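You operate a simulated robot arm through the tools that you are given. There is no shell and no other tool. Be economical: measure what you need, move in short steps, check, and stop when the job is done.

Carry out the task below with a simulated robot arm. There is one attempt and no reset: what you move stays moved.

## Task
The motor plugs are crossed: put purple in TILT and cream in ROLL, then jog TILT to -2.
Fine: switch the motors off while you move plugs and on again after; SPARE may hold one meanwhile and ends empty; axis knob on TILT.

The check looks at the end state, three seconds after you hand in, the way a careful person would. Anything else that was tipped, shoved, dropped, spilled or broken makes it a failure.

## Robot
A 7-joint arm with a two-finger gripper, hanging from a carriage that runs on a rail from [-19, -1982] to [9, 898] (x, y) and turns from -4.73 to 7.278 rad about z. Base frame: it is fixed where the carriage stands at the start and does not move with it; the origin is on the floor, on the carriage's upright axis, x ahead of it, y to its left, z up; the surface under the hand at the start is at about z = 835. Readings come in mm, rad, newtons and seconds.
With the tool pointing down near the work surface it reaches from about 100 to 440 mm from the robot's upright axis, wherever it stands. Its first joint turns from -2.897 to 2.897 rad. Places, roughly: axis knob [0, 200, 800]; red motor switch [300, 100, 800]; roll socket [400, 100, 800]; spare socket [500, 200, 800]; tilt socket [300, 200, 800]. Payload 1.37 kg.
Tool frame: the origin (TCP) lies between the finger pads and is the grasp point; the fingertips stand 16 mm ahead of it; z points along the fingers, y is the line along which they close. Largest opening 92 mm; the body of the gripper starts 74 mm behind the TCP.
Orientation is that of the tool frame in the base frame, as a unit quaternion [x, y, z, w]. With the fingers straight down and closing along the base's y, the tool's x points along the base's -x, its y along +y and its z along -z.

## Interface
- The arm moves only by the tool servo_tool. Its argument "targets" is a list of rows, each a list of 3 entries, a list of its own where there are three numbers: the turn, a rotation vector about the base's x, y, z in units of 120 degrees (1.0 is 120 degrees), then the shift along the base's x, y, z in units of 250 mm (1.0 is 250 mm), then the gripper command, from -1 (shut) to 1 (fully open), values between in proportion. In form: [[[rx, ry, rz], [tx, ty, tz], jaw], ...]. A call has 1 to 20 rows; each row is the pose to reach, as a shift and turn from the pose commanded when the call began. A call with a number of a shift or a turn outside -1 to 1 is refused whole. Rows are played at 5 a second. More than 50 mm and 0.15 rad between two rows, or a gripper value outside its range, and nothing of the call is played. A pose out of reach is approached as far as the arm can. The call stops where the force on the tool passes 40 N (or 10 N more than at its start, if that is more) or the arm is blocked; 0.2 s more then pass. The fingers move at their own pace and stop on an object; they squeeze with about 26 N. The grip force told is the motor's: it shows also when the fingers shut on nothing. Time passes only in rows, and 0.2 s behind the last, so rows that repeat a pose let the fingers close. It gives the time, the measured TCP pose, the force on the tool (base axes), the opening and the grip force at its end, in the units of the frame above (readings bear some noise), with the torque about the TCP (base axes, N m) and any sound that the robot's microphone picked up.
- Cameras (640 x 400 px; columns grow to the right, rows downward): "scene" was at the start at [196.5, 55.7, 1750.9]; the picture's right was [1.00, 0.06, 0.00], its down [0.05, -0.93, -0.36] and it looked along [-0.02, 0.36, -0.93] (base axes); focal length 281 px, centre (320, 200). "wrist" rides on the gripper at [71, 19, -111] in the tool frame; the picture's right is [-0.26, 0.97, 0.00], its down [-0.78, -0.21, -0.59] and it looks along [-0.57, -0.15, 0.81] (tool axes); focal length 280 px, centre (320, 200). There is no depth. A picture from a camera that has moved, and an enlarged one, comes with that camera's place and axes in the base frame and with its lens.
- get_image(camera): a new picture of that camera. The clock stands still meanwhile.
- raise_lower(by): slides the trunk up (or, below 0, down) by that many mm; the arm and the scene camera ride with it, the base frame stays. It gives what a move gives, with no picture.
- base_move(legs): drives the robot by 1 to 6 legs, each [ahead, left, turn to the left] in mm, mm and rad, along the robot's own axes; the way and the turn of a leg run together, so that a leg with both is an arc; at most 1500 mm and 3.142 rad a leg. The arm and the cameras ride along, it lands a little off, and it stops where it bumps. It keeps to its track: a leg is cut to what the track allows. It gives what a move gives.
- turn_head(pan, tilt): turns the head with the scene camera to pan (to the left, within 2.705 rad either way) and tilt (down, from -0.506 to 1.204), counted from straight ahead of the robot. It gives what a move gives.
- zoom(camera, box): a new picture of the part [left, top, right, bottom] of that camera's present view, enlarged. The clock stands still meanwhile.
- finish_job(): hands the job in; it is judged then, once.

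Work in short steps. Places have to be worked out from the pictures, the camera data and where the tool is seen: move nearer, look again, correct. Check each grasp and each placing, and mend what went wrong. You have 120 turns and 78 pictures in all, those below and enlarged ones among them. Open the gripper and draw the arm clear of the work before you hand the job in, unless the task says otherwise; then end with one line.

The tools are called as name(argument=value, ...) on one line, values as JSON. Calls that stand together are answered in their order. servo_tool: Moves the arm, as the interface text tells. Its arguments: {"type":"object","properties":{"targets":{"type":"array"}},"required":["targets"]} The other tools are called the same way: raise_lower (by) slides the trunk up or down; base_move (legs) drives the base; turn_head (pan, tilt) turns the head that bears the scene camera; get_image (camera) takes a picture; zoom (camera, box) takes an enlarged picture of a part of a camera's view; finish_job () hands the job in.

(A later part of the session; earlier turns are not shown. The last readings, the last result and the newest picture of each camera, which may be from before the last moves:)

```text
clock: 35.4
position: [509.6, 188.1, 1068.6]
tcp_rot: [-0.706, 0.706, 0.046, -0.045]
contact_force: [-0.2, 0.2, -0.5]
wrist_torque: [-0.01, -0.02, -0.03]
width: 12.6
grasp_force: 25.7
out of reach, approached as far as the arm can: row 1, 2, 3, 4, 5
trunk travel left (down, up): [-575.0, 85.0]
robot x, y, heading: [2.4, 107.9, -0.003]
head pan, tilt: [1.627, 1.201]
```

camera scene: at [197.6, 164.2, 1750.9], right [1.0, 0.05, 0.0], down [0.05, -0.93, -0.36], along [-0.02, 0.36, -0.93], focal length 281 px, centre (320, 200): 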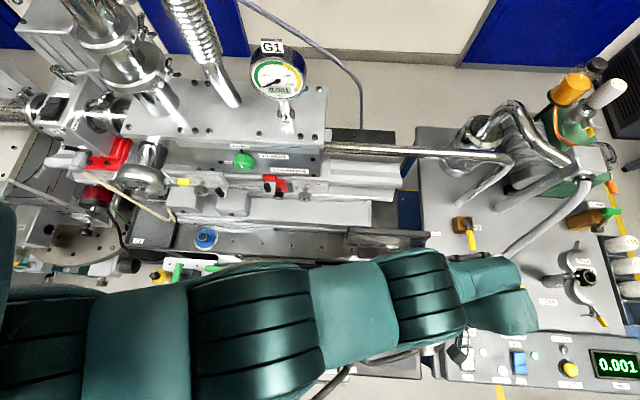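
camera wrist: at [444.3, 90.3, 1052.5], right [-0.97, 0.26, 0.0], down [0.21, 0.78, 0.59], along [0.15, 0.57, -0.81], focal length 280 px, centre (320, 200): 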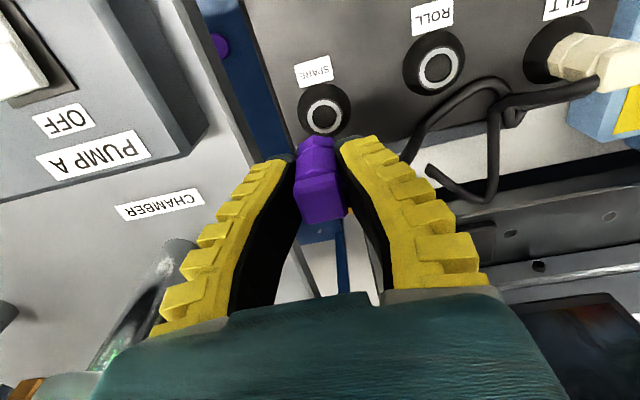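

The initial picture shows the elbow hanging down, so the freeing motion is an upward swing at full stretch with the fingers tilting outward. First I check the plug and the space around.

get_image(camera="wrist")

get_image(camera="scene")

```text
43 pictures are left
camera wrist: at [505.7, 119.1, 1180.7], right [-0.96, 0.26, 0.12], down [0.29, 0.78, 0.56], along [0.05, 0.57, -0.82], focal length 280 px, centre (320, 200)
```

wrist: 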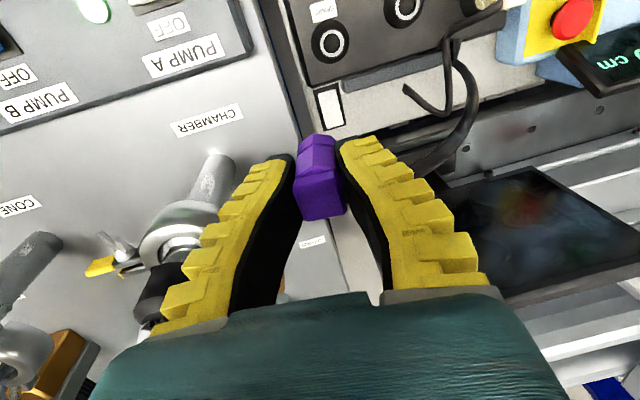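

```text
42 pictures are left
camera scene: at [197.6, 164.2, 1750.9], right [1.0, 0.05, 0.0], down [0.05, -0.93, -0.36], along [-0.02, 0.36, -0.93], focal length 281 px, centre (320, 200)
```

scene: 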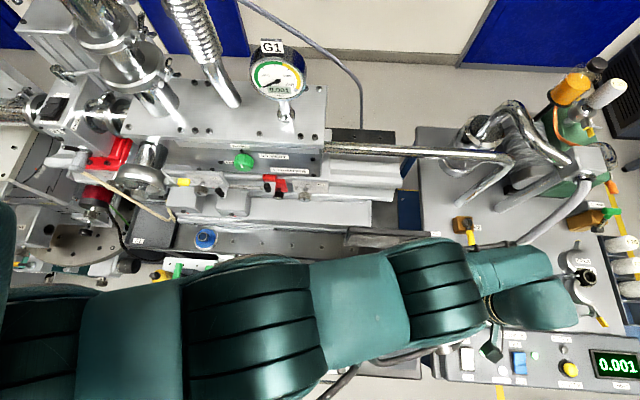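

Plug still held. I drive the carriage right 200 mm, so the outward swing happens over free space in front.

base_move(legs=[[0, -200, 0]])

servo_tool(targets=[[[0, 0, 0], [0.156, 0.022, -0.07], -1], [[0, 0, 0], [0.156, 0.022, -0.07], -1], [[0, 0, 0], [0.156, 0.022, -0.07], -1], [[0, -0.042, 0], [0.216, 0.02, 0.05], -1], [[0, -0.085, 0], [0.334, 0.027, 0.149], -1], [[0, -0.128, 0], [0.448, 0.034, 0.257], -1], [[0, -0.171, 0], [0.557, 0.039, 0.374], -1], [[0, -0.214, 0], [0.664, 0.044, 0.497], -1], [[0, -0.257, 0], [0.76, 0.048, 0.63], -1]])

```text
clock: 37.0
position: [505.8, -7.4, 1068.2]
tcp_rot: [-0.704, 0.707, 0.047, -0.045]
contact_force: [-6.6, 7.4, -8.3]
wrist_torque: [0.24, 0.14, -0.04]
width: 11.4
grasp_force: 25.7
trunk travel left (down, up): [-575.0, 85.0]
robot x, y, heading: [-1.1, -89.3, -0.003]
head pan, tilt: [1.627, 1.201]
```

```text
clock: 39.0
position: [677.5, -1.6, 1219.1]
tcp_rot: [-0.692, 0.694, -0.14, 0.139]
contact_force: [-7.8, 5.0, -9.2]
wrist_torque: [0.17, 0.27, 0.06]
width: 11.8
grasp_force: 25.7
out of reach, approached as far as the arm can: row 1, 2, 3, 4, 5, 6, 7, 8, 9
trunk travel left (down, up): [-575.0, 85.0]
robot x, y, heading: [0.8, -91.0, -0.004]
head pan, tilt: [1.627, 1.201]
```

The cable is pulling (~13 N). I pull inward now in steps, to see if the elbow bends.

servo_tool(targets=[[[0, -0.02, 0], [-0.05, 0, 0.03], -1], [[0, -0.03, 0], [-0.12, 0, 0.05], -1], [[0, -0.03, 0], [-0.24, 0, 0.05], -1], [[0, -0.03, 0], [-0.38, 0, 0.02], -1], [[0, -0.03, 0], [-0.52, 0, 0], -1]])

```text
clock: 40.2
position: [675.1, 11.6, 1219.3]
tcp_rot: [-0.687, 0.689, -0.163, 0.165]
contact_force: [-7.4, 3.7, -8.2]
wrist_torque: [0.17, 0.39, 0.03]
width: 11.7
grasp_force: 26.3
out of reach, approached as far as the arm can: row 1, 2, 3, 4, 5
trunk travel left (down, up): [-575.0, 85.0]
robot x, y, heading: [2.7, -90.9, -0.001]
head pan, tilt: [1.627, 1.201]
```

Not freed. But in this straight state I can still place the hand: swing sets the radius, the trunk sets the height. The cable tether matters, so I swing the arm back down to vertical tool near the panel.

servo_tool(targets=[[[0, 0.022, 0], [-0.084, -0.02, -0.113], -1], [[0, 0.045, 0], [-0.168, -0.04, -0.226], -1], [[0, 0.067, 0], [-0.252, -0.06, -0.339], -1], [[0, 0.089, 0], [-0.336, -0.08, -0.452], -1], [[0, 0.112, 0], [-0.42, -0.1, -0.565], -1], [[0, 0.134, 0], [-0.504, -0.1, -0.678], -1], [[0, 0.156, 0], [-0.588, -0.1, -0.791], -1], [[0, 0.178, 0], [-0.672, -0.1, -0.85], -1], [[0, 0.2, 0], [-0.72, -0.1, -0.9], -1], [[0, 0.223, 0], [-0.74, -0.1, -0.9], -1]])

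base_move(legs=[[0, 160, 0]])

get_image(camera="wrist")

```text
clock: 42.4
position: [497.9, -12.4, 994.8]
tcp_rot: [-0.706, 0.708, 0.0, 0.001]
contact_force: [-5.6, 6.7, -5.2]
wrist_torque: [0.26, 0.16, -0.03]
width: 11.9
grasp_force: 26.0
out of reach, approached as far as the arm can: row 1, 2, 3, 4, 5, 6, 7, 8, 9
trunk travel left (down, up): [-575.0, 85.0]
robot x, y, heading: [0.9, -85.9, -0.002]
head pan, tilt: [1.627, 1.201]
```

```text
clock: 43.8
position: [499.8, 143.4, 993.6]
tcp_rot: [-0.706, 0.708, 0.0, 0.002]
contact_force: [0.3, -0.2, -0.6]
wrist_torque: [0.01, 0.01, 0.01]
width: 12.3
grasp_force: 27.2
trunk travel left (down, up): [-575.0, 85.0]
robot x, y, heading: [-2.6, 69.7, -0.004]
head pan, tilt: [1.627, 1.201]
```

```text
41 pictures are left
camera wrist: at [480.9, 73.6, 1103.7], right [-0.96, 0.27, 0.0], down [0.21, 0.78, 0.59], along [0.16, 0.57, -0.81], focal length 280 px, centre (320, 200)
```

wrist: 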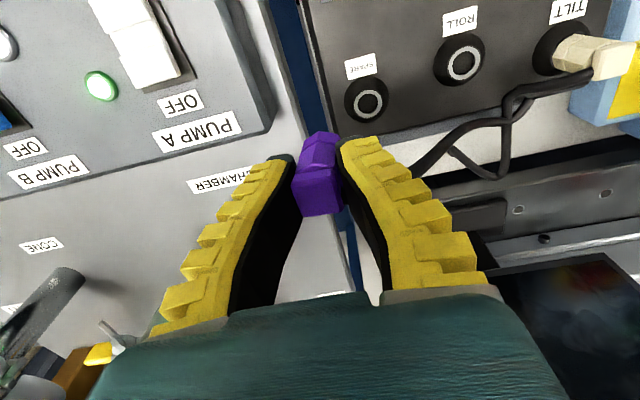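

The last row was reported reachable — maybe it is freed. I test a short inward move.

servo_tool(targets=[[[0, 0, 0], [-0.08, 0, 0], -1], [[0, 0, 0], [-0.16, 0, 0], -1]])

```text
clock: 44.4
position: [485.7, 149.4, 974.2]
tcp_rot: [-0.706, 0.708, 0.0, 0.001]
contact_force: [0.2, 0.3, 0.1]
wrist_torque: [0.01, 0.01, 0.0]
width: 12.3
grasp_force: 26.3
out of reach, approached as far as the arm can: row 1, 2
trunk travel left (down, up): [-575.0, 85.0]
robot x, y, heading: [1.6, 67.0, 0.001]
head pan, tilt: [1.627, 1.201]
```

Still straight; I use it as is. I swing to x≈460 along the arc (z≈937), toward SPARE.

servo_tool(targets=[[[0, 0, 0], [-0.05, 0.02, -0.07], -1], [[0, 0, 0], [-0.108, 0.04, -0.155], -1], [[0, 0, 0], [-0.108, 0.04, -0.155], -1]])

zoom(camera="wrist", box=[220, 60, 460, 210])

```text
clock: 45.2
position: [455.9, 158.5, 937.2]
tcp_rot: [-0.706, 0.708, -0.001, 0.002]
contact_force: [0.9, 0.5, -0.4]
wrist_torque: [-0.02, -0.03, 0.01]
width: 12.3
grasp_force: 26.4
trunk travel left (down, up): [-575.0, 85.0]
robot x, y, heading: [1.7, 69.7, -0.006]
head pan, tilt: [1.627, 1.201]
```

```text
2.67 times, centred on (340, 135) of wrist
camera zoom: at [437.4, 89.8, 1046.9], right [-0.96, 0.27, 0.0], down [0.21, 0.78, 0.59], along [0.16, 0.57, -0.81], focal length 748 px, centre (267, 373)
```

zoom: 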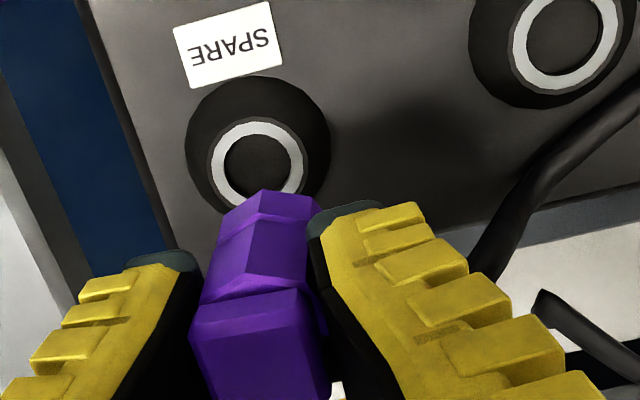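

Ring comparison with the ROLL reference suggests a (+5,+4) mm correction, and the plug leans slightly. I correct and lower the trunk 25 mm to look.

servo_tool(targets=[[[0, 0, 0], [0.024, 0.016, 0.028], -1], [[0, 0, 0], [0.024, 0.016, 0.028], -1]])

raise_lower(by=-35)

zoom(camera="wrist", box=[220, 60, 460, 210])

```text
clock: 45.8
position: [462.8, 163.6, 943.2]
tcp_rot: [-0.706, 0.708, -0.001, 0.002]
contact_force: [-1.3, 1.0, 0.3]
wrist_torque: [-0.01, 0.02, 0.0]
width: 12.5
grasp_force: 25.7
trunk travel left (down, up): [-575.0, 85.0]
robot x, y, heading: [-1.6, 73.3, 0.001]
head pan, tilt: [1.627, 1.201]
```

```text
clock: 46.6
position: [463.0, 163.1, 909.0]
tcp_rot: [-0.706, 0.708, -0.001, 0.002]
contact_force: [-0.4, -0.6, -0.3]
wrist_torque: [0.03, -0.02, 0.0]
width: 12.4
grasp_force: 25.6
trunk travel left (down, up): [-540.0, 120.0]
robot x, y, heading: [-2.1, 69.9, -0.004]
head pan, tilt: [1.627, 1.201]
```

```text
2.67 times, centred on (340, 135) of wrist
camera zoom: at [443.8, 93.0, 1018.7], right [-0.96, 0.27, 0.0], down [0.21, 0.78, 0.59], along [0.16, 0.57, -0.81], focal length 748 px, centre (267, 373)
```

zoom: 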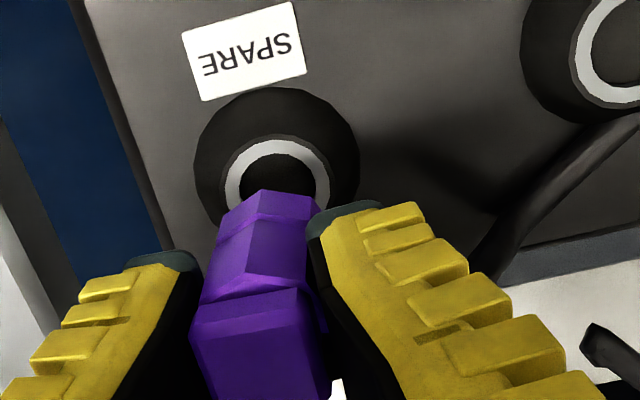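

Alignment looks within ~2 mm. I lower the trunk 15 mm more and read the force.

raise_lower(by=-15)

zoom(camera="wrist", box=[220, 60, 460, 210])

```text
clock: 47.2
position: [462.3, 163.3, 893.2]
tcp_rot: [-0.706, 0.708, 0.0, 0.002]
contact_force: [-0.2, 0.2, 0.0]
wrist_torque: [-0.01, -0.01, -0.03]
width: 12.7
grasp_force: 26.1
trunk travel left (down, up): [-525.0, 135.0]
robot x, y, heading: [-1.0, 69.2, -0.002]
head pan, tilt: [1.627, 1.201]
```

```text
2.67 times, centred on (340, 135) of wrist
camera zoom: at [443.7, 93.0, 1003.7], right [-0.96, 0.27, 0.0], down [0.21, 0.78, 0.59], along [0.16, 0.57, -0.81], focal length 748 px, centre (267, 373)
```

zoom: 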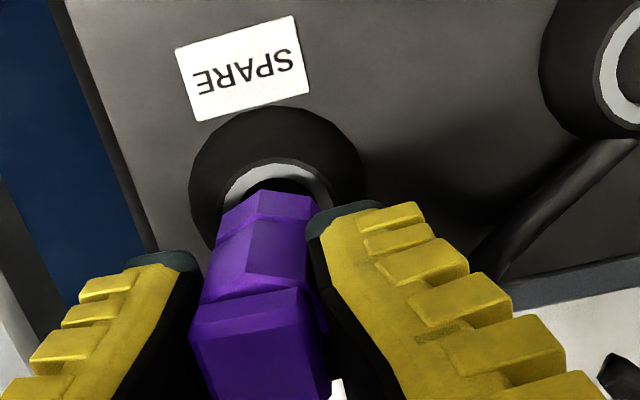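

Centred well. I lower in small steps, watching force.

raise_lower(by=-7)

raise_lower(by=-4)

```text
clock: 47.8
position: [461.0, 162.7, 885.7]
tcp_rot: [-0.706, 0.708, -0.001, 0.001]
contact_force: [-0.2, -1.7, -5.1]
wrist_torque: [-0.04, -0.02, 0.0]
width: 12.6
grasp_force: 26.2
trunk travel left (down, up): [-518.0, 142.0]
robot x, y, heading: [3.4, 66.9, -0.006]
head pan, tilt: [1.627, 1.201]
```

```text
clock: 48.3
position: [461.8, 162.3, 884.0]
tcp_rot: [-0.706, 0.708, -0.001, 0.001]
contact_force: [-5.3, -4.0, 13.1]
wrist_torque: [-0.12, 0.11, 0.02]
width: 13.1
grasp_force: 25.6
trunk travel left (down, up): [-514.0, 146.0]
robot x, y, heading: [0.3, 69.9, -0.008]
head pan, tilt: [1.627, 1.201]
```

Force −5 then +13 N: contact, perhaps snapped in. I look.

get_image(camera="wrist")

```text
37 pictures are left
camera wrist: at [443.9, 92.7, 993.5], right [-0.96, 0.27, 0.0], down [0.21, 0.78, 0.59], along [0.16, 0.57, -0.81], focal length 280 px, centre (320, 200)
```

wrist: 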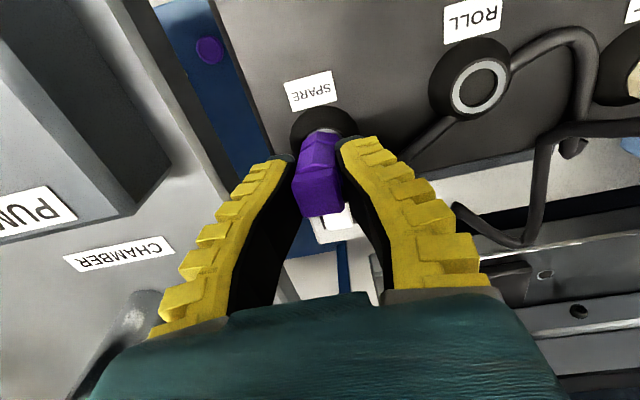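

Nearly in; white ring slightly visible. I push 3 mm more.

raise_lower(by=-4)

zoom(camera="wrist", box=[240, 80, 400, 230])

```text
clock: 48.9
position: [461.6, 163.6, 877.8]
tcp_rot: [-0.706, 0.708, -0.001, 0.002]
contact_force: [-7.5, -2.1, 18.4]
wrist_torque: [0.06, 0.16, 0.03]
width: 17.3
grasp_force: 25.3
trunk travel left (down, up): [-510.0, 150.0]
robot x, y, heading: [4.4, 70.6, -0.003]
head pan, tilt: [1.627, 1.201]
```

```text
2.67 times, centred on (320, 155) of wrist
camera zoom: at [443.4, 92.9, 988.8], right [-0.96, 0.27, 0.0], down [0.21, 0.78, 0.59], along [0.16, 0.57, -0.81], focal length 748 px, centre (320, 320)
```

zoom: 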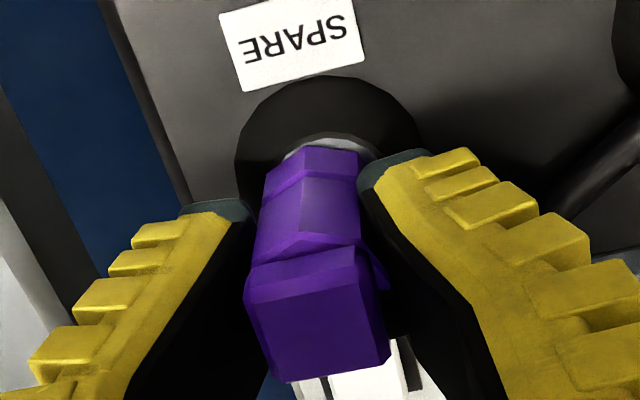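

Width 17.3 at z 878 nearly matches the original seated grip (18.4 at 877). I open part-way and watch.

servo_tool(targets=[[[0, 0, 0], [0, 0, 0], -0.4], [[0, 0, 0], [0, 0, 0], 0.0], [[0, 0, 0], [0, 0, 0], 0.0]])

zoom(camera="wrist", box=[240, 80, 400, 230])

```text
clock: 49.6
position: [463.3, 162.8, 878.5]
tcp_rot: [-0.706, 0.709, -0.001, 0.002]
contact_force: [-0.3, 0.3, -0.4]
wrist_torque: [0.03, -0.03, 0.02]
width: 49.3
grasp_force: 2.1
trunk travel left (down, up): [-510.0, 150.0]
robot x, y, heading: [-2.9, 68.4, -0.007]
head pan, tilt: [1.627, 1.201]
```

```text
2.67 times, centred on (320, 155) of wrist
camera zoom: at [443.7, 93.0, 988.6], right [-0.96, 0.27, 0.0], down [0.21, 0.78, 0.59], along [0.16, 0.57, -0.81], focal length 748 px, centre (320, 320)
```

zoom: 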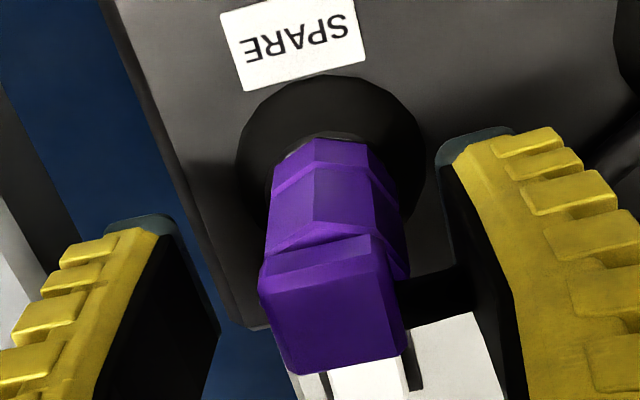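

Purple stands upright in SPARE. I raise the trunk 90 mm clear, then test whether the arm can pull in now.

raise_lower(by=90)

servo_tool(targets=[[[0, 0, 0], [-0.08, -0.01, 0.06], 0], [[0, 0, 0], [-0.16, -0.02, 0.12], 0]])

```text
clock: 50.9
position: [461.9, 163.1, 968.4]
tcp_rot: [-0.706, 0.708, 0.0, 0.002]
contact_force: [-0.3, 0.8, 1.2]
wrist_torque: [-0.01, 0.02, 0.01]
width: 48.8
grasp_force: 2.1
trunk travel left (down, up): [-600.0, 60.0]
robot x, y, heading: [-2.6, 72.4, -0.005]
head pan, tilt: [1.627, 1.201]
```

```text
clock: 51.5
position: [460.0, 162.8, 969.0]
tcp_rot: [-0.706, 0.708, 0.0, 0.001]
contact_force: [-0.4, 0.0, 1.1]
wrist_torque: [-0.02, 0.01, 0.0]
width: 48.9
grasp_force: 2.9
out of reach, approached as far as the arm can: row 1, 2
trunk travel left (down, up): [-600.0, 60.0]
robot x, y, heading: [-2.3, 70.8, -0.003]
head pan, tilt: [1.627, 1.201]
```

Still pinned. With the hand empty I go to free space in front (carriage −350 mm) and swing the arm up toward the shoulder joint's limit, which should force the elbow to bend.

base_move(legs=[[0, -350, 0]])

servo_tool(targets=[[[0, 0, 0], [0.1, 0, 0.15], 0], [[0, 0, 0], [0.2, 0, 0.3], 0], [[0, 0, 0], [0.28, 0, 0.46], 0], [[0, 0, 0], [0.36, 0, 0.62], 0], [[0, 0, 0], [0.44, 0, 0.79], 0], [[0, 0, 0], [0.5, 0, 0.97], 0], [[0, 0, 0], [0.5, 0, 1.0], 0]])

servo_tool(targets=[[[0, 0, 0], [0.04, 0, 0.18], 0], [[0, 0, 0], [0.06, 0, 0.36], 0], [[0, 0, 0], [0.06, 0, 0.54], 0], [[0, 0, 0], [0.04, 0, 0.72], 0], [[0, 0, 0], [0.02, 0, 0.9], 0], [[0, 0, 0], [-0.02, 0, 1.0], 0]])

```text
clock: 53.8
position: [458.2, -190.9, 970.3]
tcp_rot: [-0.705, 0.709, 0.0, 0.002]
contact_force: [0.6, -0.3, -0.4]
wrist_torque: [0.01, 0.02, 0.01]
width: 49.2
grasp_force: 2.8
trunk travel left (down, up): [-600.0, 60.0]
robot x, y, heading: [-0.7, -282.4, -0.007]
head pan, tilt: [1.627, 1.201]
```

```text
clock: 55.4
position: [581.9, -190.8, 1219.9]
tcp_rot: [-0.705, 0.709, 0.0, 0.0]
contact_force: [0.2, -0.2, -1.0]
wrist_torque: [-0.03, -0.06, 0.03]
width: 49.0
grasp_force: 2.0
trunk travel left (down, up): [-600.0, 60.0]
robot x, y, heading: [-3.2, -285.8, -0.009]
head pan, tilt: [1.627, 1.201]
```

```text
clock: 56.8
position: [577.4, -190.0, 1470.0]
tcp_rot: [-0.706, 0.709, 0.0, 0.0]
contact_force: [-0.2, -0.2, -0.4]
wrist_torque: [-0.01, 0.01, 0.01]
width: 49.0
grasp_force: 2.3
trunk travel left (down, up): [-600.0, 60.0]
robot x, y, heading: [-0.5, -283.7, -0.009]
head pan, tilt: [1.627, 1.201]
```

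All rows were reached. I test pulling inward from here.

servo_tool(targets=[[[0, 0, 0], [-0.12, 0, 0], 0], [[0, 0, 0], [-0.25, 0, 0], 0], [[0, 0, 0], [-0.4, 0, -0.05], 0]])

```text
clock: 57.6
position: [555.7, -186.7, 1427.6]
tcp_rot: [-0.704, 0.708, 0.027, -0.048]
contact_force: [0.6, 0.3, 0.1]
wrist_torque: [0.0, -0.04, -0.01]
width: 49.1
grasp_force: 2.3
out of reach, approached as far as the arm can: row 1, 2, 3
trunk travel left (down, up): [-600.0, 60.0]
robot x, y, heading: [-1.6, -285.1, -0.006]
head pan, tilt: [1.627, 1.201]
stopped in row 3: the arm was blocked; the commanded pose is now the measured one
```

The pose tilted and the arm reports being blocked; I look before going further.

get_image(camera="scene")

```text
34 pictures are left
camera scene: at [194.0, -229.8, 1776.0], right [1.0, 0.05, 0.0], down [0.05, -0.93, -0.36], along [-0.02, 0.36, -0.93], focal length 281 px, centre (320, 200)
```

scene: 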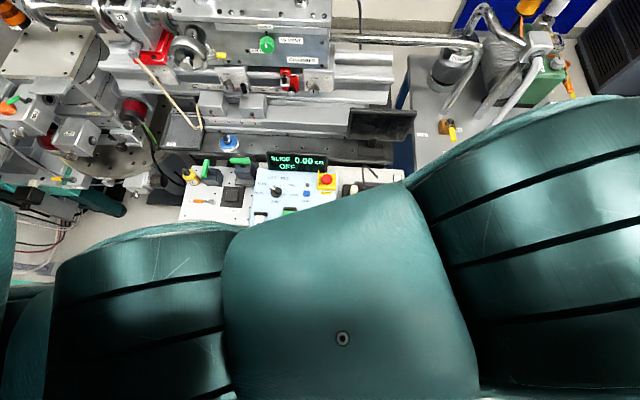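

Nothing external is near. I continue with an up-and-in command, holding.

servo_tool(targets=[[[0, 0, 0], [-0.1, 0, 0.1], 0], [[0, 0, 0], [-0.2, 0, 0.2], 0], [[0, 0, 0], [-0.2, 0, 0.2], 0], [[0, 0, 0], [-0.2, 0, 0.2], 0]])

```text
clock: 58.4
position: [528.4, -190.5, 1426.3]
tcp_rot: [-0.695, 0.709, 0.057, -0.102]
contact_force: [0.7, 0.1, -0.4]
wrist_torque: [0.01, 0.02, 0.0]
width: 49.3
grasp_force: 1.9
out of reach, approached as far as the arm can: row 1, 2, 3
trunk travel left (down, up): [-600.0, 60.0]
robot x, y, heading: [-3.3, -287.3, -0.012]
head pan, tilt: [1.627, 1.201]
stopped in row 3: the arm was blocked; the commanded pose is now the measured one
```

It is yielding inward while the wrist reaches its limit. I repeat, adding a corrective tilt (curl direction).

servo_tool(targets=[[[0, -0.05, 0], [-0.05, 0, -0.02], 0], [[0, -0.1, 0], [-0.12, 0, -0.04], 0], [[0, -0.1, 0], [-0.2, 0, -0.06], 0], [[0, -0.1, 0], [-0.3, 0, -0.08], 0]])

```text
clock: 59.1
position: [544.5, -189.4, 1419.9]
tcp_rot: [-0.69, 0.718, 0.016, -0.091]
contact_force: [-0.2, -1.0, 1.0]
wrist_torque: [-0.03, -0.02, -0.01]
width: 49.3
grasp_force: 2.5
out of reach, approached as far as the arm can: row 1, 2, 3
trunk travel left (down, up): [-600.0, 60.0]
robot x, y, heading: [0.3, -281.8, -0.005]
head pan, tilt: [1.627, 1.201]
stopped in row 3: the arm was blocked; the commanded pose is now the measured one
```

The high pose seems blocked by the head itself. I swing back down to just below horizontal and square the tool.

servo_tool(targets=[[[0.01, -0.02, 0], [0.06, 0, -0.12], 0], [[0.03, -0.04, 0], [0.12, 0, -0.28], 0], [[0.049, -0.073, 0], [0.16, 0, -0.45], 0], [[0.049, -0.073, 0], [0.18, 0, -0.62], 0], [[0.049, -0.073, 0], [0.18, 0, -0.62], 0]])

```text
clock: 60.4
position: [589.6, -190.8, 1261.5]
tcp_rot: [-0.693, 0.72, 0.0, -0.001]
contact_force: [-0.7, 0.3, -0.9]
wrist_torque: [0.0, 0.03, 0.02]
width: 49.2
grasp_force: 2.3
trunk travel left (down, up): [-600.0, 60.0]
robot x, y, heading: [-2.2, -283.4, -0.005]
head pan, tilt: [1.627, 1.201]
```

No reach complaint; I test an inward move here.

servo_tool(targets=[[[0, 0, 0], [-0.1, 0, 0], 0], [[0, 0, 0], [-0.2, 0, 0], 0], [[0, 0, 0], [-0.3, 0, 0], 0]])

```text
clock: 61.1
position: [579.6, -186.7, 1261.8]
tcp_rot: [-0.693, 0.721, 0.001, 0.0]
contact_force: [0.3, -0.3, -0.1]
wrist_torque: [0.0, -0.02, -0.01]
width: 49.2
grasp_force: 2.3
out of reach, approached as far as the arm can: row 1, 2, 3
trunk travel left (down, up): [-600.0, 60.0]
robot x, y, heading: [-2.2, -283.6, 0.003]
head pan, tilt: [1.627, 1.201]
```

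Still pinned. I now roll the tool outward and up about the wrist (in free air) until the wrist joint saturates, which should bend the elbow.

servo_tool(targets=[[[0, -0.0668, 0], [0.144, 0, 0.008], 0], [[0, -0.1337, 0], [0.253, 0, 0.031], 0], [[0, -0.2005, 0], [0.358, 0, 0.069], 0], [[0, -0.2674, 0], [0.457, 0, 0.122], 0], [[0, -0.3342, 0], [0.547, 0, 0.188], 0], [[0, -0.4011, 0], [0.628, 0, 0.266], 0], [[0, -0.4679, 0], [0.696, 0, 0.354], 0], [[0, -0.5348, 0], [0.752, 0, 0.452], 0], [[0, -0.6016, 0], [0.794, 0, 0.555], 0], [[0, -0.6684, 0], [0.82, 0, 0.664], 0], [[0, -0.7353, 0], [0.832, 0, 0.775], 0], [[0, -0.8021, 0], [0.827, 0, 0.887], 0], [[0, -0.869, 0], [0.808, 0, 0.998], 0]])

```text
clock: 64.0
position: [779.1, -186.7, 1508.1]
tcp_rot: [-0.426, 0.444, -0.547, 0.568]
contact_force: [-1.9, -0.6, 5.8]
wrist_torque: [-0.01, 0.6, 0.01]
width: 49.2
grasp_force: 1.9
out of reach, approached as far as the arm can: row 4, 5, 6, 7, 8, 9, 10, 11, 12
trunk travel left (down, up): [-600.0, 60.0]
robot x, y, heading: [0.0, -285.1, -0.007]
head pan, tilt: [1.627, 1.201]
```

The last rows became reachable again. Test inward from this pose.

servo_tool(targets=[[[0, 0, 0], [-0.12, 0, 0], 0], [[0, 0, 0], [-0.26, 0, 0], 0], [[0, 0, 0], [-0.42, 0, 0], 0]])

```text
clock: 64.8
position: [676.5, -187.3, 1508.9]
tcp_rot: [-0.426, 0.442, -0.547, 0.569]
contact_force: [0.7, -0.4, 1.1]
wrist_torque: [-0.01, 0.06, -0.03]
width: 49.2
grasp_force: 2.5
trunk travel left (down, up): [-600.0, 60.0]
robot x, y, heading: [0.5, -284.0, -0.008]
head pan, tilt: [1.627, 1.201]
```

Freed: the arm follows inward. I now roll the tool back to vertical while bringing the wrist well inside the reach.

servo_tool(targets=[[[0, 0.062, 0], [-0.009, 0, -0.126], 0], [[0, 0.1241, 0], [-0.033, 0, -0.252], 0], [[0, 0.1862, 0], [-0.07, 0, -0.378], 0], [[0, 0.2483, 0], [-0.121, 0, -0.503], 0], [[0, 0.3103, 0], [-0.184, 0, -0.624], 0], [[0, 0.3724, 0], [-0.261, 0, -0.739], 0], [[0, 0.4345, 0], [-0.348, 0, -0.848], 0], [[0, 0.4966, 0], [-0.447, 0, -0.948], 0]])

servo_tool(targets=[[[0, 0.062, 0], [-0.108, 0, -0.09], 0], [[0, 0.124, 0], [-0.22, 0, -0.17], 0], [[0, 0.186, 0], [-0.336, 0, -0.24], 0], [[0, 0.248, 0], [-0.456, 0, -0.295], 0], [[0, 0.31, 0], [-0.58, 0, -0.335], 0], [[0, 0.3724, 0], [-0.706, 0, -0.365], 0]])

```text
clock: 66.5
position: [563.6, -185.4, 1273.6]
tcp_rot: [-0.642, 0.666, -0.263, 0.273]
contact_force: [-0.2, 0.0, 0.3]
wrist_torque: [-0.02, -0.02, 0.02]
width: 49.0
grasp_force: 2.3
trunk travel left (down, up): [-600.0, 60.0]
robot x, y, heading: [-6.1, -285.1, -0.001]
head pan, tilt: [1.627, 1.201]
```

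```text
clock: 68.0
position: [387.6, -187.8, 1182.5]
tcp_rot: [-0.693, 0.721, 0.001, -0.001]
contact_force: [0.0, 0.5, -0.4]
wrist_torque: [0.02, -0.04, 0.04]
width: 49.2
grasp_force: 2.1
trunk travel left (down, up): [-600.0, 60.0]
robot x, y, heading: [-2.5, -285.3, -0.012]
head pan, tilt: [1.627, 1.201]
```

The tool is vertical and the arm well bent. I drive the carriage back left 350 mm, and lower the trunk 145 mm so that reach is comfortable from now on.

base_move(legs=[[0, 330, 0]])

raise_lower(by=-145)

get_image(camera="wrist")

get_image(camera="scene")

```text
clock: 70.1
position: [390.1, 145.1, 1182.6]
tcp_rot: [-0.695, 0.719, 0.0, 0.0]
contact_force: [-0.2, -0.5, -0.2]
wrist_torque: [-0.01, -0.02, 0.01]
width: 48.9
grasp_force: 3.0
trunk travel left (down, up): [-600.0, 60.0]
robot x, y, heading: [2.1, 44.6, -0.006]
head pan, tilt: [1.627, 1.201]
```

```text
clock: 71.8
position: [391.3, 145.4, 1037.1]
tcp_rot: [-0.694, 0.72, 0.0, 0.0]
contact_force: [-0.2, 0.1, -2.0]
wrist_torque: [0.0, -0.01, -0.02]
width: 49.0
grasp_force: 2.0
trunk travel left (down, up): [-455.0, 205.0]
robot x, y, heading: [-1.6, 41.2, -0.009]
head pan, tilt: [1.627, 1.201]
```

```text
33 pictures are left
camera wrist: at [370.2, 75.4, 1147.6], right [-0.96, 0.3, 0.0], down [0.24, 0.77, 0.59], along [0.17, 0.56, -0.81], focal length 280 px, centre (320, 200)
```

wrist: 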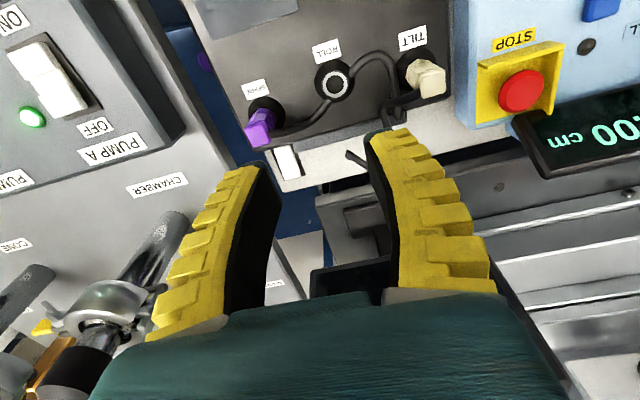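

```text
32 pictures are left
camera scene: at [197.1, 101.3, 1631.0], right [1.0, 0.05, 0.0], down [0.05, -0.93, -0.36], along [-0.02, 0.36, -0.93], focal length 281 px, centre (320, 200)
```

scene: 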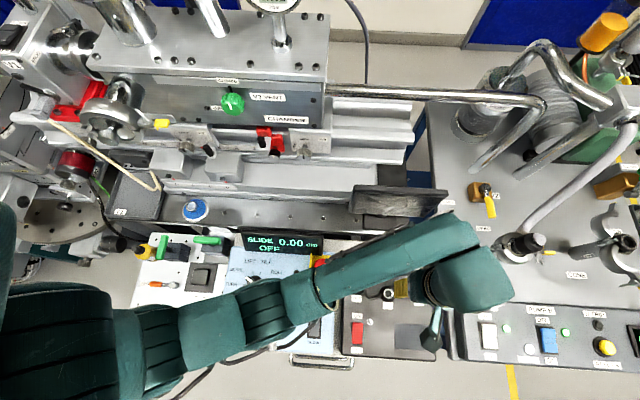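

Good posture. Cream fixes at ≈(293.5,158). I move above it at z≈935, squaring the yaw.

servo_tool(targets=[[[0, 0, 0.01], [-0.12, 0.02, -0.05], 0.087], [[0, 0, 0.019], [-0.26, 0.04, -0.1], 0.087], [[0, 0, 0.019], [-0.386, 0.048, -0.2], 0.087], [[0, 0, 0.019], [-0.386, 0.048, -0.32], 0.087], [[0, 0, 0.019], [-0.386, 0.048, -0.408], 0.087]])

get_image(camera="wrist")

```text
clock: 73.0
position: [294.9, 156.7, 937.3]
tcp_rot: [0.708, -0.706, -0.001, 0.0]
contact_force: [-0.3, -0.4, -0.9]
wrist_torque: [0.0, 0.0, -0.05]
width: 52.8
grasp_force: 2.0
trunk travel left (down, up): [-455.0, 205.0]
robot x, y, heading: [0.9, 47.0, -0.001]
head pan, tilt: [1.627, 1.201]
```

```text
31 pictures are left
camera wrist: at [276.5, 86.9, 1047.1], right [-0.97, 0.26, 0.0], down [0.21, 0.78, 0.59], along [0.15, 0.57, -0.81], focal length 280 px, centre (320, 200)
```

wrist: 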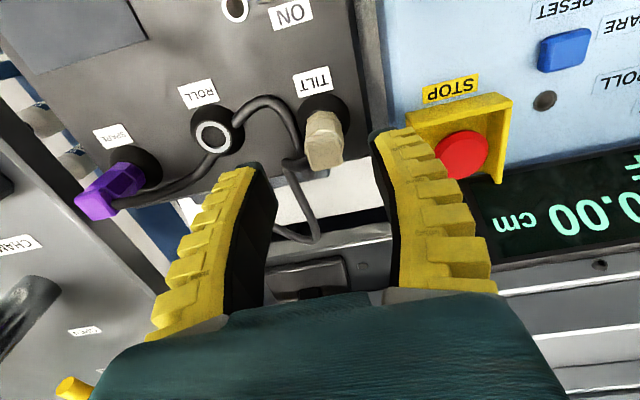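

Same picture as over purple; target (294,160). I descend to z≈884, at the neck of the plug, and close.

servo_tool(targets=[[[0, 0, 0], [-0.002, 0.008, -0.07], 0.087], [[0, 0, 0], [-0.002, 0.012, -0.14], 0.087], [[0, 0, 0], [-0.002, 0.012, -0.213], 0.087], [[0, 0, 0], [-0.002, 0.012, -0.213], 0.087]])

get_image(camera="wrist")

```text
clock: 74.0
position: [295.5, 161.1, 883.3]
tcp_rot: [0.708, -0.706, 0.0, 0.0]
contact_force: [0.2, 0.6, 0.0]
wrist_torque: [0.0, -0.01, 0.0]
width: 52.8
grasp_force: 2.1
trunk travel left (down, up): [-455.0, 205.0]
robot x, y, heading: [2.6, 44.2, 0.003]
head pan, tilt: [1.627, 1.201]
```

```text
30 pictures are left
camera wrist: at [276.9, 90.5, 993.4], right [-0.97, 0.26, 0.0], down [0.21, 0.78, 0.59], along [0.15, 0.57, -0.81], focal length 280 px, centre (320, 200)
```

wrist: 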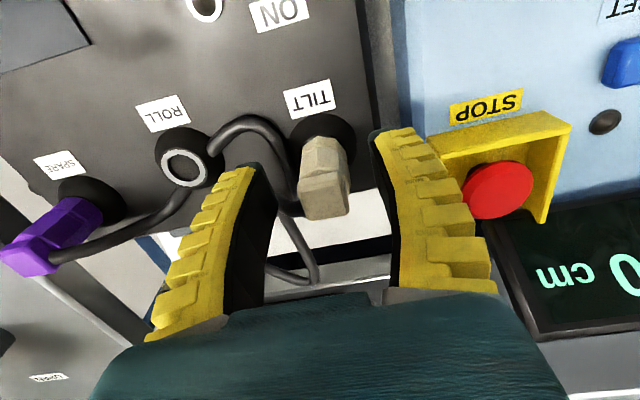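

Well centred; closing.

servo_tool(targets=[[[0, 0, 0], [-0.005, 0, 0], -0.4], [[0, 0, 0], [-0.005, 0, 0], -1], [[0, 0, 0], [-0.005, 0, 0], -1], [[0, 0, 0], [-0.005, 0, 0], -1]])

servo_tool(targets=[[[0, 0, 0], [0, 0, 0.02], -1], [[0, 0, 0], [0, 0, 0.05], -1], [[0, 0, 0], [0, 0, 0.09], -1], [[0, 0, 0], [0, 0, 0.14], -1], [[0, 0, 0], [0, 0, 0.2], -1], [[0, 0, 0], [0, 0, 0.236], -1]])

get_image(camera="wrist")

```text
clock: 75.0
position: [293.8, 160.6, 883.7]
tcp_rot: [0.708, -0.706, 0.001, -0.001]
contact_force: [-2.2, 0.6, 8.7]
wrist_torque: [0.17, 0.08, 0.01]
width: 17.9
grasp_force: 25.8
trunk travel left (down, up): [-455.0, 205.0]
robot x, y, heading: [0.1, 46.3, 0.001]
head pan, tilt: [1.627, 1.201]
```

```text
clock: 76.5
position: [290.9, 159.7, 940.5]
tcp_rot: [0.708, -0.706, 0.0, -0.001]
contact_force: [0.2, 0.4, -0.9]
wrist_torque: [0.01, 0.0, -0.01]
width: 14.7
grasp_force: 25.6
trunk travel left (down, up): [-455.0, 205.0]
robot x, y, heading: [-1.3, 43.9, -0.006]
head pan, tilt: [1.627, 1.201]
```

```text
29 pictures are left
camera wrist: at [273.8, 90.3, 1050.8], right [-0.97, 0.26, 0.0], down [0.21, 0.78, 0.59], along [0.15, 0.57, -0.81], focal length 280 px, centre (320, 200)
```

wrist: 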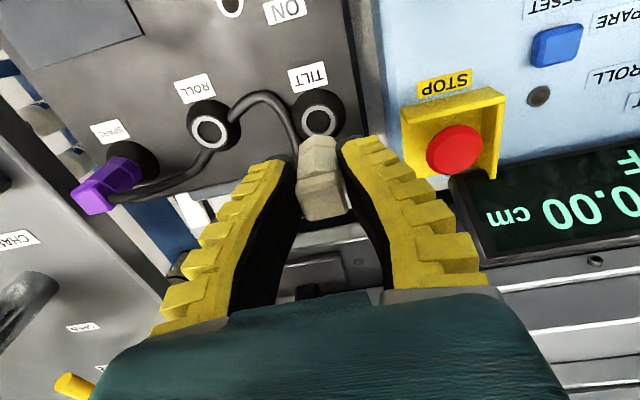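

Cream is out. ROLL lies ≈(+86,−10.5) from TILT. I move over ROLL at the same height and compare ring pixels with TILT's (318.5,112).

servo_tool(targets=[[[0, 0, 0], [0.11, -0.014, 0], -1], [[0, 0, 0], [0.23, -0.028, 0], -1], [[0, 0, 0], [0.342, -0.042, 0], -1], [[0, 0, 0], [0.342, -0.042, 0], -1]])

get_image(camera="wrist")

```text
clock: 77.5
position: [377.3, 150.0, 940.7]
tcp_rot: [0.708, -0.706, -0.001, 0.0]
contact_force: [0.2, -0.3, -1.0]
wrist_torque: [-0.01, -0.01, 0.0]
width: 14.6
grasp_force: 26.0
trunk travel left (down, up): [-455.0, 205.0]
robot x, y, heading: [-2.4, 48.0, -0.002]
head pan, tilt: [1.627, 1.201]
```

```text
28 pictures are left
camera wrist: at [360.1, 79.5, 1050.9], right [-0.97, 0.26, 0.0], down [0.21, 0.78, 0.59], along [0.15, 0.57, -0.81], focal length 280 px, centre (320, 200)
```

wrist: 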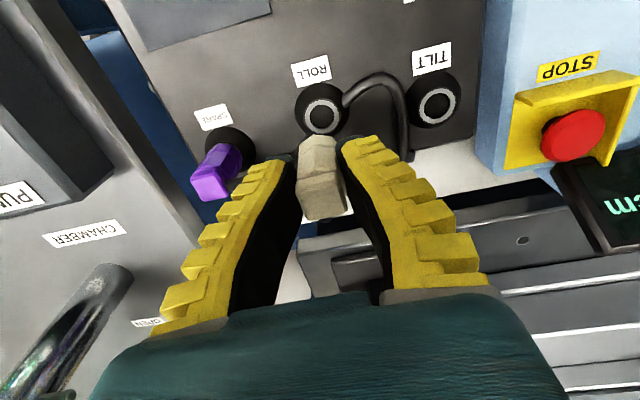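

Ring is at (322,115), a 3 px difference; I shift (−1.5,+2) mm and lower to z≈900 for a look.

servo_tool(targets=[[[0, 0, 0], [-0.006, 0.008, -0.06], -1], [[0, 0, 0], [-0.006, 0.008, -0.12], -1], [[0, 0, 0], [-0.006, 0.008, -0.164], -1], [[0, 0, 0], [-0.006, 0.008, -0.164], -1]])

zoom(camera="wrist", box=[220, 60, 460, 210])

```text
clock: 78.5
position: [379.4, 150.4, 899.3]
tcp_rot: [0.709, -0.705, 0.0, 0.0]
contact_force: [-0.2, 0.0, 0.3]
wrist_torque: [0.03, -0.05, -0.02]
width: 14.3
grasp_force: 26.0
trunk travel left (down, up): [-455.0, 205.0]
robot x, y, heading: [1.5, 46.8, 0.002]
head pan, tilt: [1.627, 1.201]
```

```text
2.67 times, centred on (340, 135) of wrist
camera zoom: at [359.8, 80.2, 1009.6], right [-0.97, 0.26, 0.0], down [0.21, 0.78, 0.59], along [0.15, 0.57, -0.81], focal length 748 px, centre (267, 373)
```

zoom: 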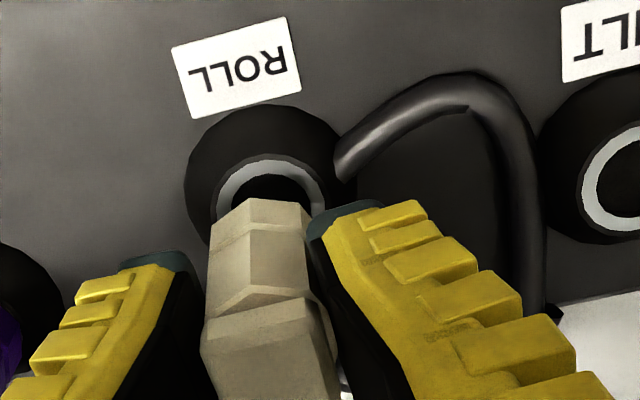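

Plug end centred over the ring. I lower with the force guard to seat it.

servo_tool(targets=[[[0, 0, 0], [0, 0, -0.02], -1], [[0, 0, 0], [0, 0, -0.04], -1], [[0, 0, 0], [0, 0, -0.052], -1], [[0, 0, 0], [0, 0, -0.06], -1], [[0, 0, 0], [0, 0, -0.068], -1], [[0, 0, 0], [0, 0, -0.076], -1]])

zoom(camera="wrist", box=[220, 60, 460, 210])

```text
clock: 79.8
position: [377.8, 152.6, 882.7]
tcp_rot: [0.708, -0.706, 0.001, -0.002]
contact_force: [-4.2, -2.6, 17.2]
wrist_torque: [0.03, 0.11, 0.04]
width: 15.6
grasp_force: 25.9
trunk travel left (down, up): [-455.0, 205.0]
robot x, y, heading: [-2.4, 45.0, 0.002]
head pan, tilt: [1.627, 1.201]
```

```text
2.67 times, centred on (340, 135) of wrist
camera zoom: at [359.5, 81.2, 992.5], right [-0.97, 0.26, 0.0], down [0.21, 0.78, 0.59], along [0.15, 0.57, -0.81], focal length 748 px, centre (267, 373)
```

zoom: 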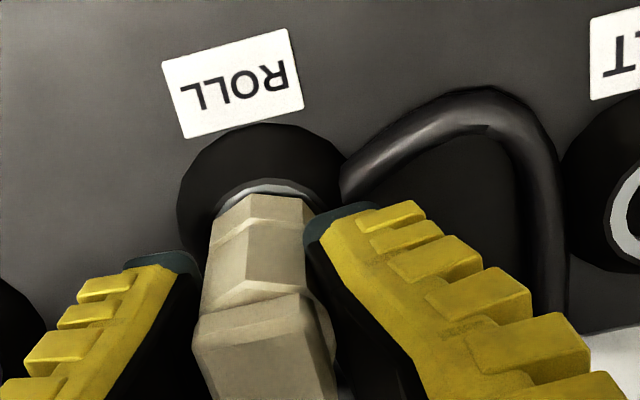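

Same feel as with purple; 5 mm more push, then release.

servo_tool(targets=[[[0, 0, 0], [0, 0, -0.01], -1], [[0, 0, 0], [0, 0, -0.02], -1], [[0, 0, 0], [0, 0, -0.02], -1]])

servo_tool(targets=[[[0, 0, 0], [0, 0, 0], -0.4], [[0, 0, 0], [0, 0, 0], 0.087], [[0, 0, 0], [0, 0, 0], 0.087]])

zoom(camera="wrist", box=[220, 60, 460, 230])

```text
clock: 80.7
position: [377.6, 151.3, 876.9]
tcp_rot: [0.708, -0.706, 0.001, -0.001]
contact_force: [-5.2, -1.5, 22.6]
wrist_torque: [0.11, 0.06, 0.03]
width: 19.7
grasp_force: 26.0
trunk travel left (down, up): [-455.0, 205.0]
robot x, y, heading: [-1.3, 48.3, -0.002]
head pan, tilt: [1.627, 1.201]
```

```text
clock: 81.5
position: [376.9, 151.5, 875.1]
tcp_rot: [0.709, -0.706, -0.001, -0.001]
contact_force: [-0.3, -0.5, -0.6]
wrist_torque: [0.02, 0.04, -0.02]
width: 52.8
grasp_force: 2.6
trunk travel left (down, up): [-455.0, 205.0]
robot x, y, heading: [-0.4, 44.7, 0.001]
head pan, tilt: [1.627, 1.201]
```

```text
2.35 times, centred on (340, 145) of wrist
camera zoom: at [358.6, 80.6, 985.9], right [-0.97, 0.26, 0.0], down [0.21, 0.78, 0.59], along [0.15, 0.57, -0.81], focal length 660 px, centre (273, 329)
```

zoom: 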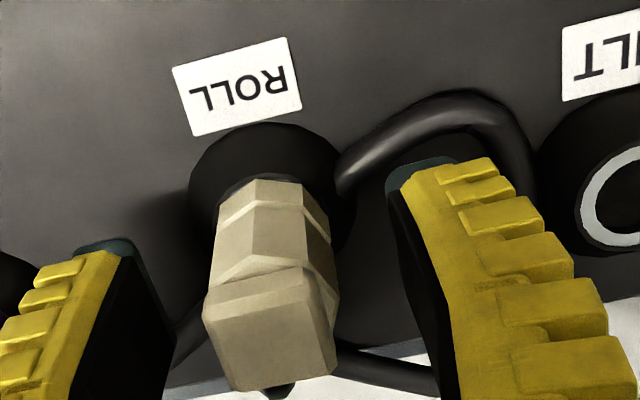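

Cream is seated in ROLL. I lift and go over purple at SPARE (≈(462,161)).

servo_tool(targets=[[[0, 0, 0], [0, 0, 0.1], 0.087], [[0, 0, 0], [0, 0, 0.25], 0.087], [[0, 0, 0], [0.14, 0.015, 0.25], 0.087], [[0, 0, 0], [0.28, 0.03, 0.25], 0.087], [[0, 0, 0], [0.34, 0.04, 0.25], 0.087]])

get_image(camera="wrist")

```text
clock: 82.7
position: [460.5, 160.1, 937.1]
tcp_rot: [0.708, -0.706, 0.0, 0.0]
contact_force: [0.1, -0.3, 0.4]
wrist_torque: [0.0, 0.02, 0.02]
width: 52.8
grasp_force: 2.0
trunk travel left (down, up): [-455.0, 205.0]
robot x, y, heading: [-1.6, 47.8, -0.002]
head pan, tilt: [1.627, 1.201]
```

```text
24 pictures are left
camera wrist: at [443.3, 90.0, 1048.2], right [-0.97, 0.26, 0.0], down [0.21, 0.78, 0.59], along [0.15, 0.57, -0.81], focal length 280 px, centre (320, 200)
```

wrist: 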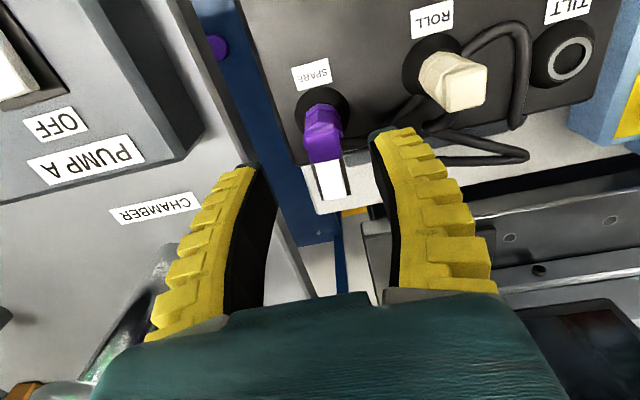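

Purple is right below; I descend to the neck (z≈884) and check reach.

servo_tool(targets=[[[0, 0, 0], [0, 0, -0.07], 0.087], [[0, 0, 0], [0, 0, -0.14], 0.087], [[0, 0, 0], [0, 0, -0.212], 0.087], [[0, 0, 0], [0, 0, -0.212], 0.087]])

get_image(camera="wrist")

```text
clock: 83.7
position: [462.4, 161.8, 884.2]
tcp_rot: [0.709, -0.706, 0.001, 0.0]
contact_force: [-0.8, -0.1, 0.7]
wrist_torque: [-0.01, 0.01, -0.01]
width: 52.8
grasp_force: 1.4
trunk travel left (down, up): [-455.0, 205.0]
robot x, y, heading: [2.9, 45.4, -0.002]
head pan, tilt: [1.627, 1.201]
```

```text
23 pictures are left
camera wrist: at [443.5, 91.1, 995.0], right [-0.97, 0.26, 0.0], down [0.21, 0.78, 0.59], along [0.15, 0.57, -0.81], focal length 280 px, centre (320, 200)
```

wrist: 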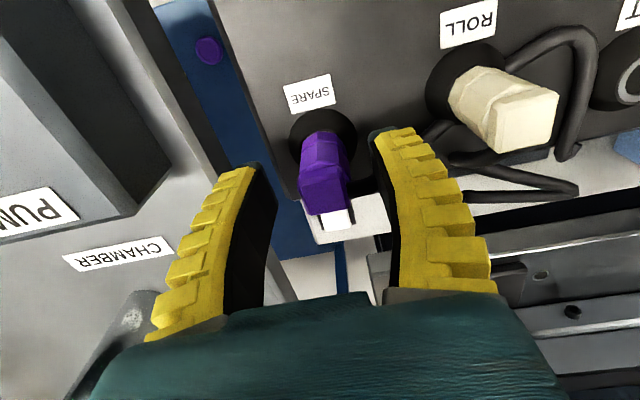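

Well centred, no contact. I close and pull straight up.

servo_tool(targets=[[[0, 0, 0], [-0.003, 0, 0], -0.4], [[0, 0, 0], [-0.003, 0, 0], -1], [[0, 0, 0], [-0.003, 0, 0], -1], [[0, 0, 0], [-0.003, 0, 0], -1]])

servo_tool(targets=[[[0, 0, 0], [0, 0, 0.02], -1], [[0, 0, 0], [0, 0, 0.05], -1], [[0, 0, 0], [0, 0, 0.09], -1], [[0, 0, 0], [0, 0, 0.14], -1], [[0, 0, 0], [0, 0, 0.2], -1], [[0, 0, 0], [0, 0, 0.3], -1]])

get_image(camera="wrist")

```text
clock: 84.7
position: [461.1, 160.7, 886.5]
tcp_rot: [0.709, -0.706, 0.0, 0.0]
contact_force: [-2.6, 0.1, 6.1]
wrist_torque: [0.07, 0.05, 0.01]
width: 17.0
grasp_force: 26.2
trunk travel left (down, up): [-455.0, 205.0]
robot x, y, heading: [-3.2, 48.1, -0.001]
head pan, tilt: [1.627, 1.201]
```

```text
clock: 86.0
position: [462.7, 160.7, 960.5]
tcp_rot: [0.708, -0.706, 0.0, 0.001]
contact_force: [-0.3, 0.7, 0.0]
wrist_torque: [0.01, -0.02, 0.0]
width: 13.7
grasp_force: 26.1
trunk travel left (down, up): [-455.0, 205.0]
robot x, y, heading: [4.4, 43.6, -0.003]
head pan, tilt: [1.627, 1.201]
```

```text
22 pictures are left
camera wrist: at [443.8, 91.2, 1071.4], right [-0.97, 0.26, 0.0], down [0.21, 0.78, 0.59], along [0.15, 0.57, -0.81], focal length 280 px, centre (320, 200)
```

wrist: 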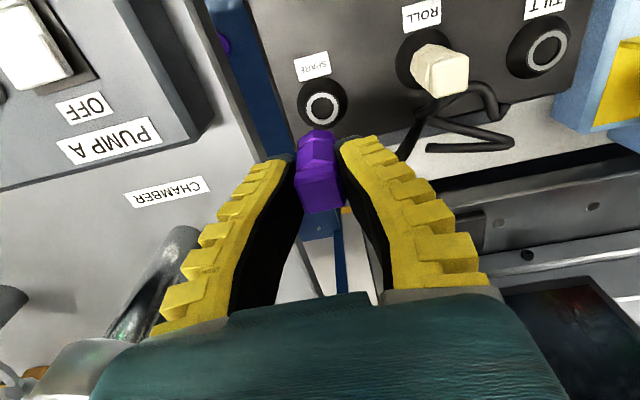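

Held. I carry it over cream with extra height (z≈995) to TILT.

servo_tool(targets=[[[0, 0, 0], [0, 0, 0.14], -1], [[0, 0, 0], [-0.16, 0, 0.14], -1], [[0, 0, 0], [-0.34, 0, 0.14], -1], [[0, 0, 0], [-0.52, 0, 0.14], -1], [[0, 0, 0], [-0.672, 0, 0.14], -1], [[0, 0, 0], [-0.672, 0, 0], -1], [[0, 0, 0], [-0.672, 0, -0.08], -1], [[0, 0, 0], [-0.672, 0, -0.08], -1]])

get_image(camera="wrist")

```text
clock: 87.8
position: [292.0, 160.6, 938.8]
tcp_rot: [0.708, -0.706, 0.0, 0.0]
contact_force: [-0.6, 0.0, -0.8]
wrist_torque: [-0.02, -0.02, -0.02]
width: 13.2
grasp_force: 25.8
trunk travel left (down, up): [-455.0, 205.0]
robot x, y, heading: [-0.9, 47.3, -0.002]
head pan, tilt: [1.627, 1.201]
```

```text
21 pictures are left
camera wrist: at [274.8, 90.8, 1049.5], right [-0.97, 0.26, 0.0], down [0.21, 0.78, 0.59], along [0.15, 0.57, -0.81], focal length 280 px, centre (320, 200)
```

wrist: 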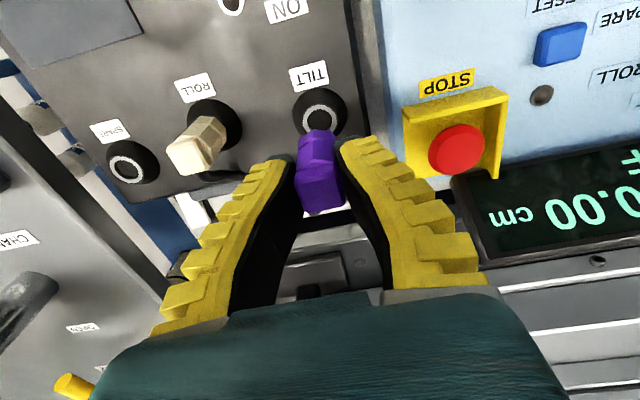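

Ring at (321,112), essentially aligned. Lower to z≈899 and check.

servo_tool(targets=[[[0, 0, 0], [-0.002, 0, -0.06], -1], [[0, 0, 0], [-0.002, 0, -0.12], -1], [[0, 0, 0], [-0.002, 0, -0.16], -1], [[0, 0, 0], [-0.002, 0, -0.16], -1]])

zoom(camera="wrist", box=[220, 60, 460, 210])

```text
clock: 88.8
position: [292.5, 162.6, 900.3]
tcp_rot: [0.709, -0.706, 0.0, 0.0]
contact_force: [0.1, 0.0, -1.1]
wrist_torque: [0.0, 0.0, 0.01]
width: 13.0
grasp_force: 26.0
trunk travel left (down, up): [-455.0, 205.0]
robot x, y, heading: [0.7, 46.5, 0.002]
head pan, tilt: [1.627, 1.201]
```

```text
2.67 times, centred on (340, 135) of wrist
camera zoom: at [275.1, 91.0, 1010.2], right [-0.97, 0.26, 0.0], down [0.21, 0.78, 0.59], along [0.15, 0.57, -0.81], focal length 748 px, centre (267, 373)
```

zoom: 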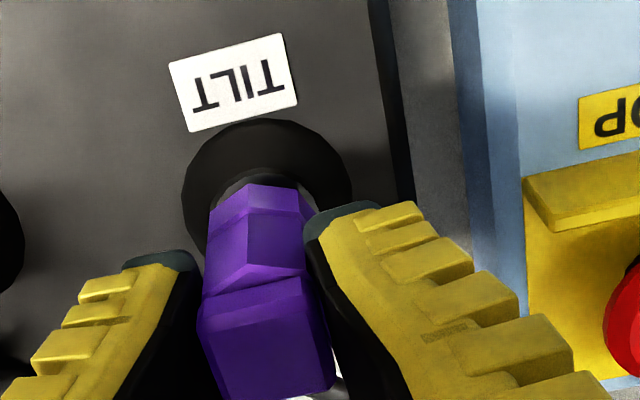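

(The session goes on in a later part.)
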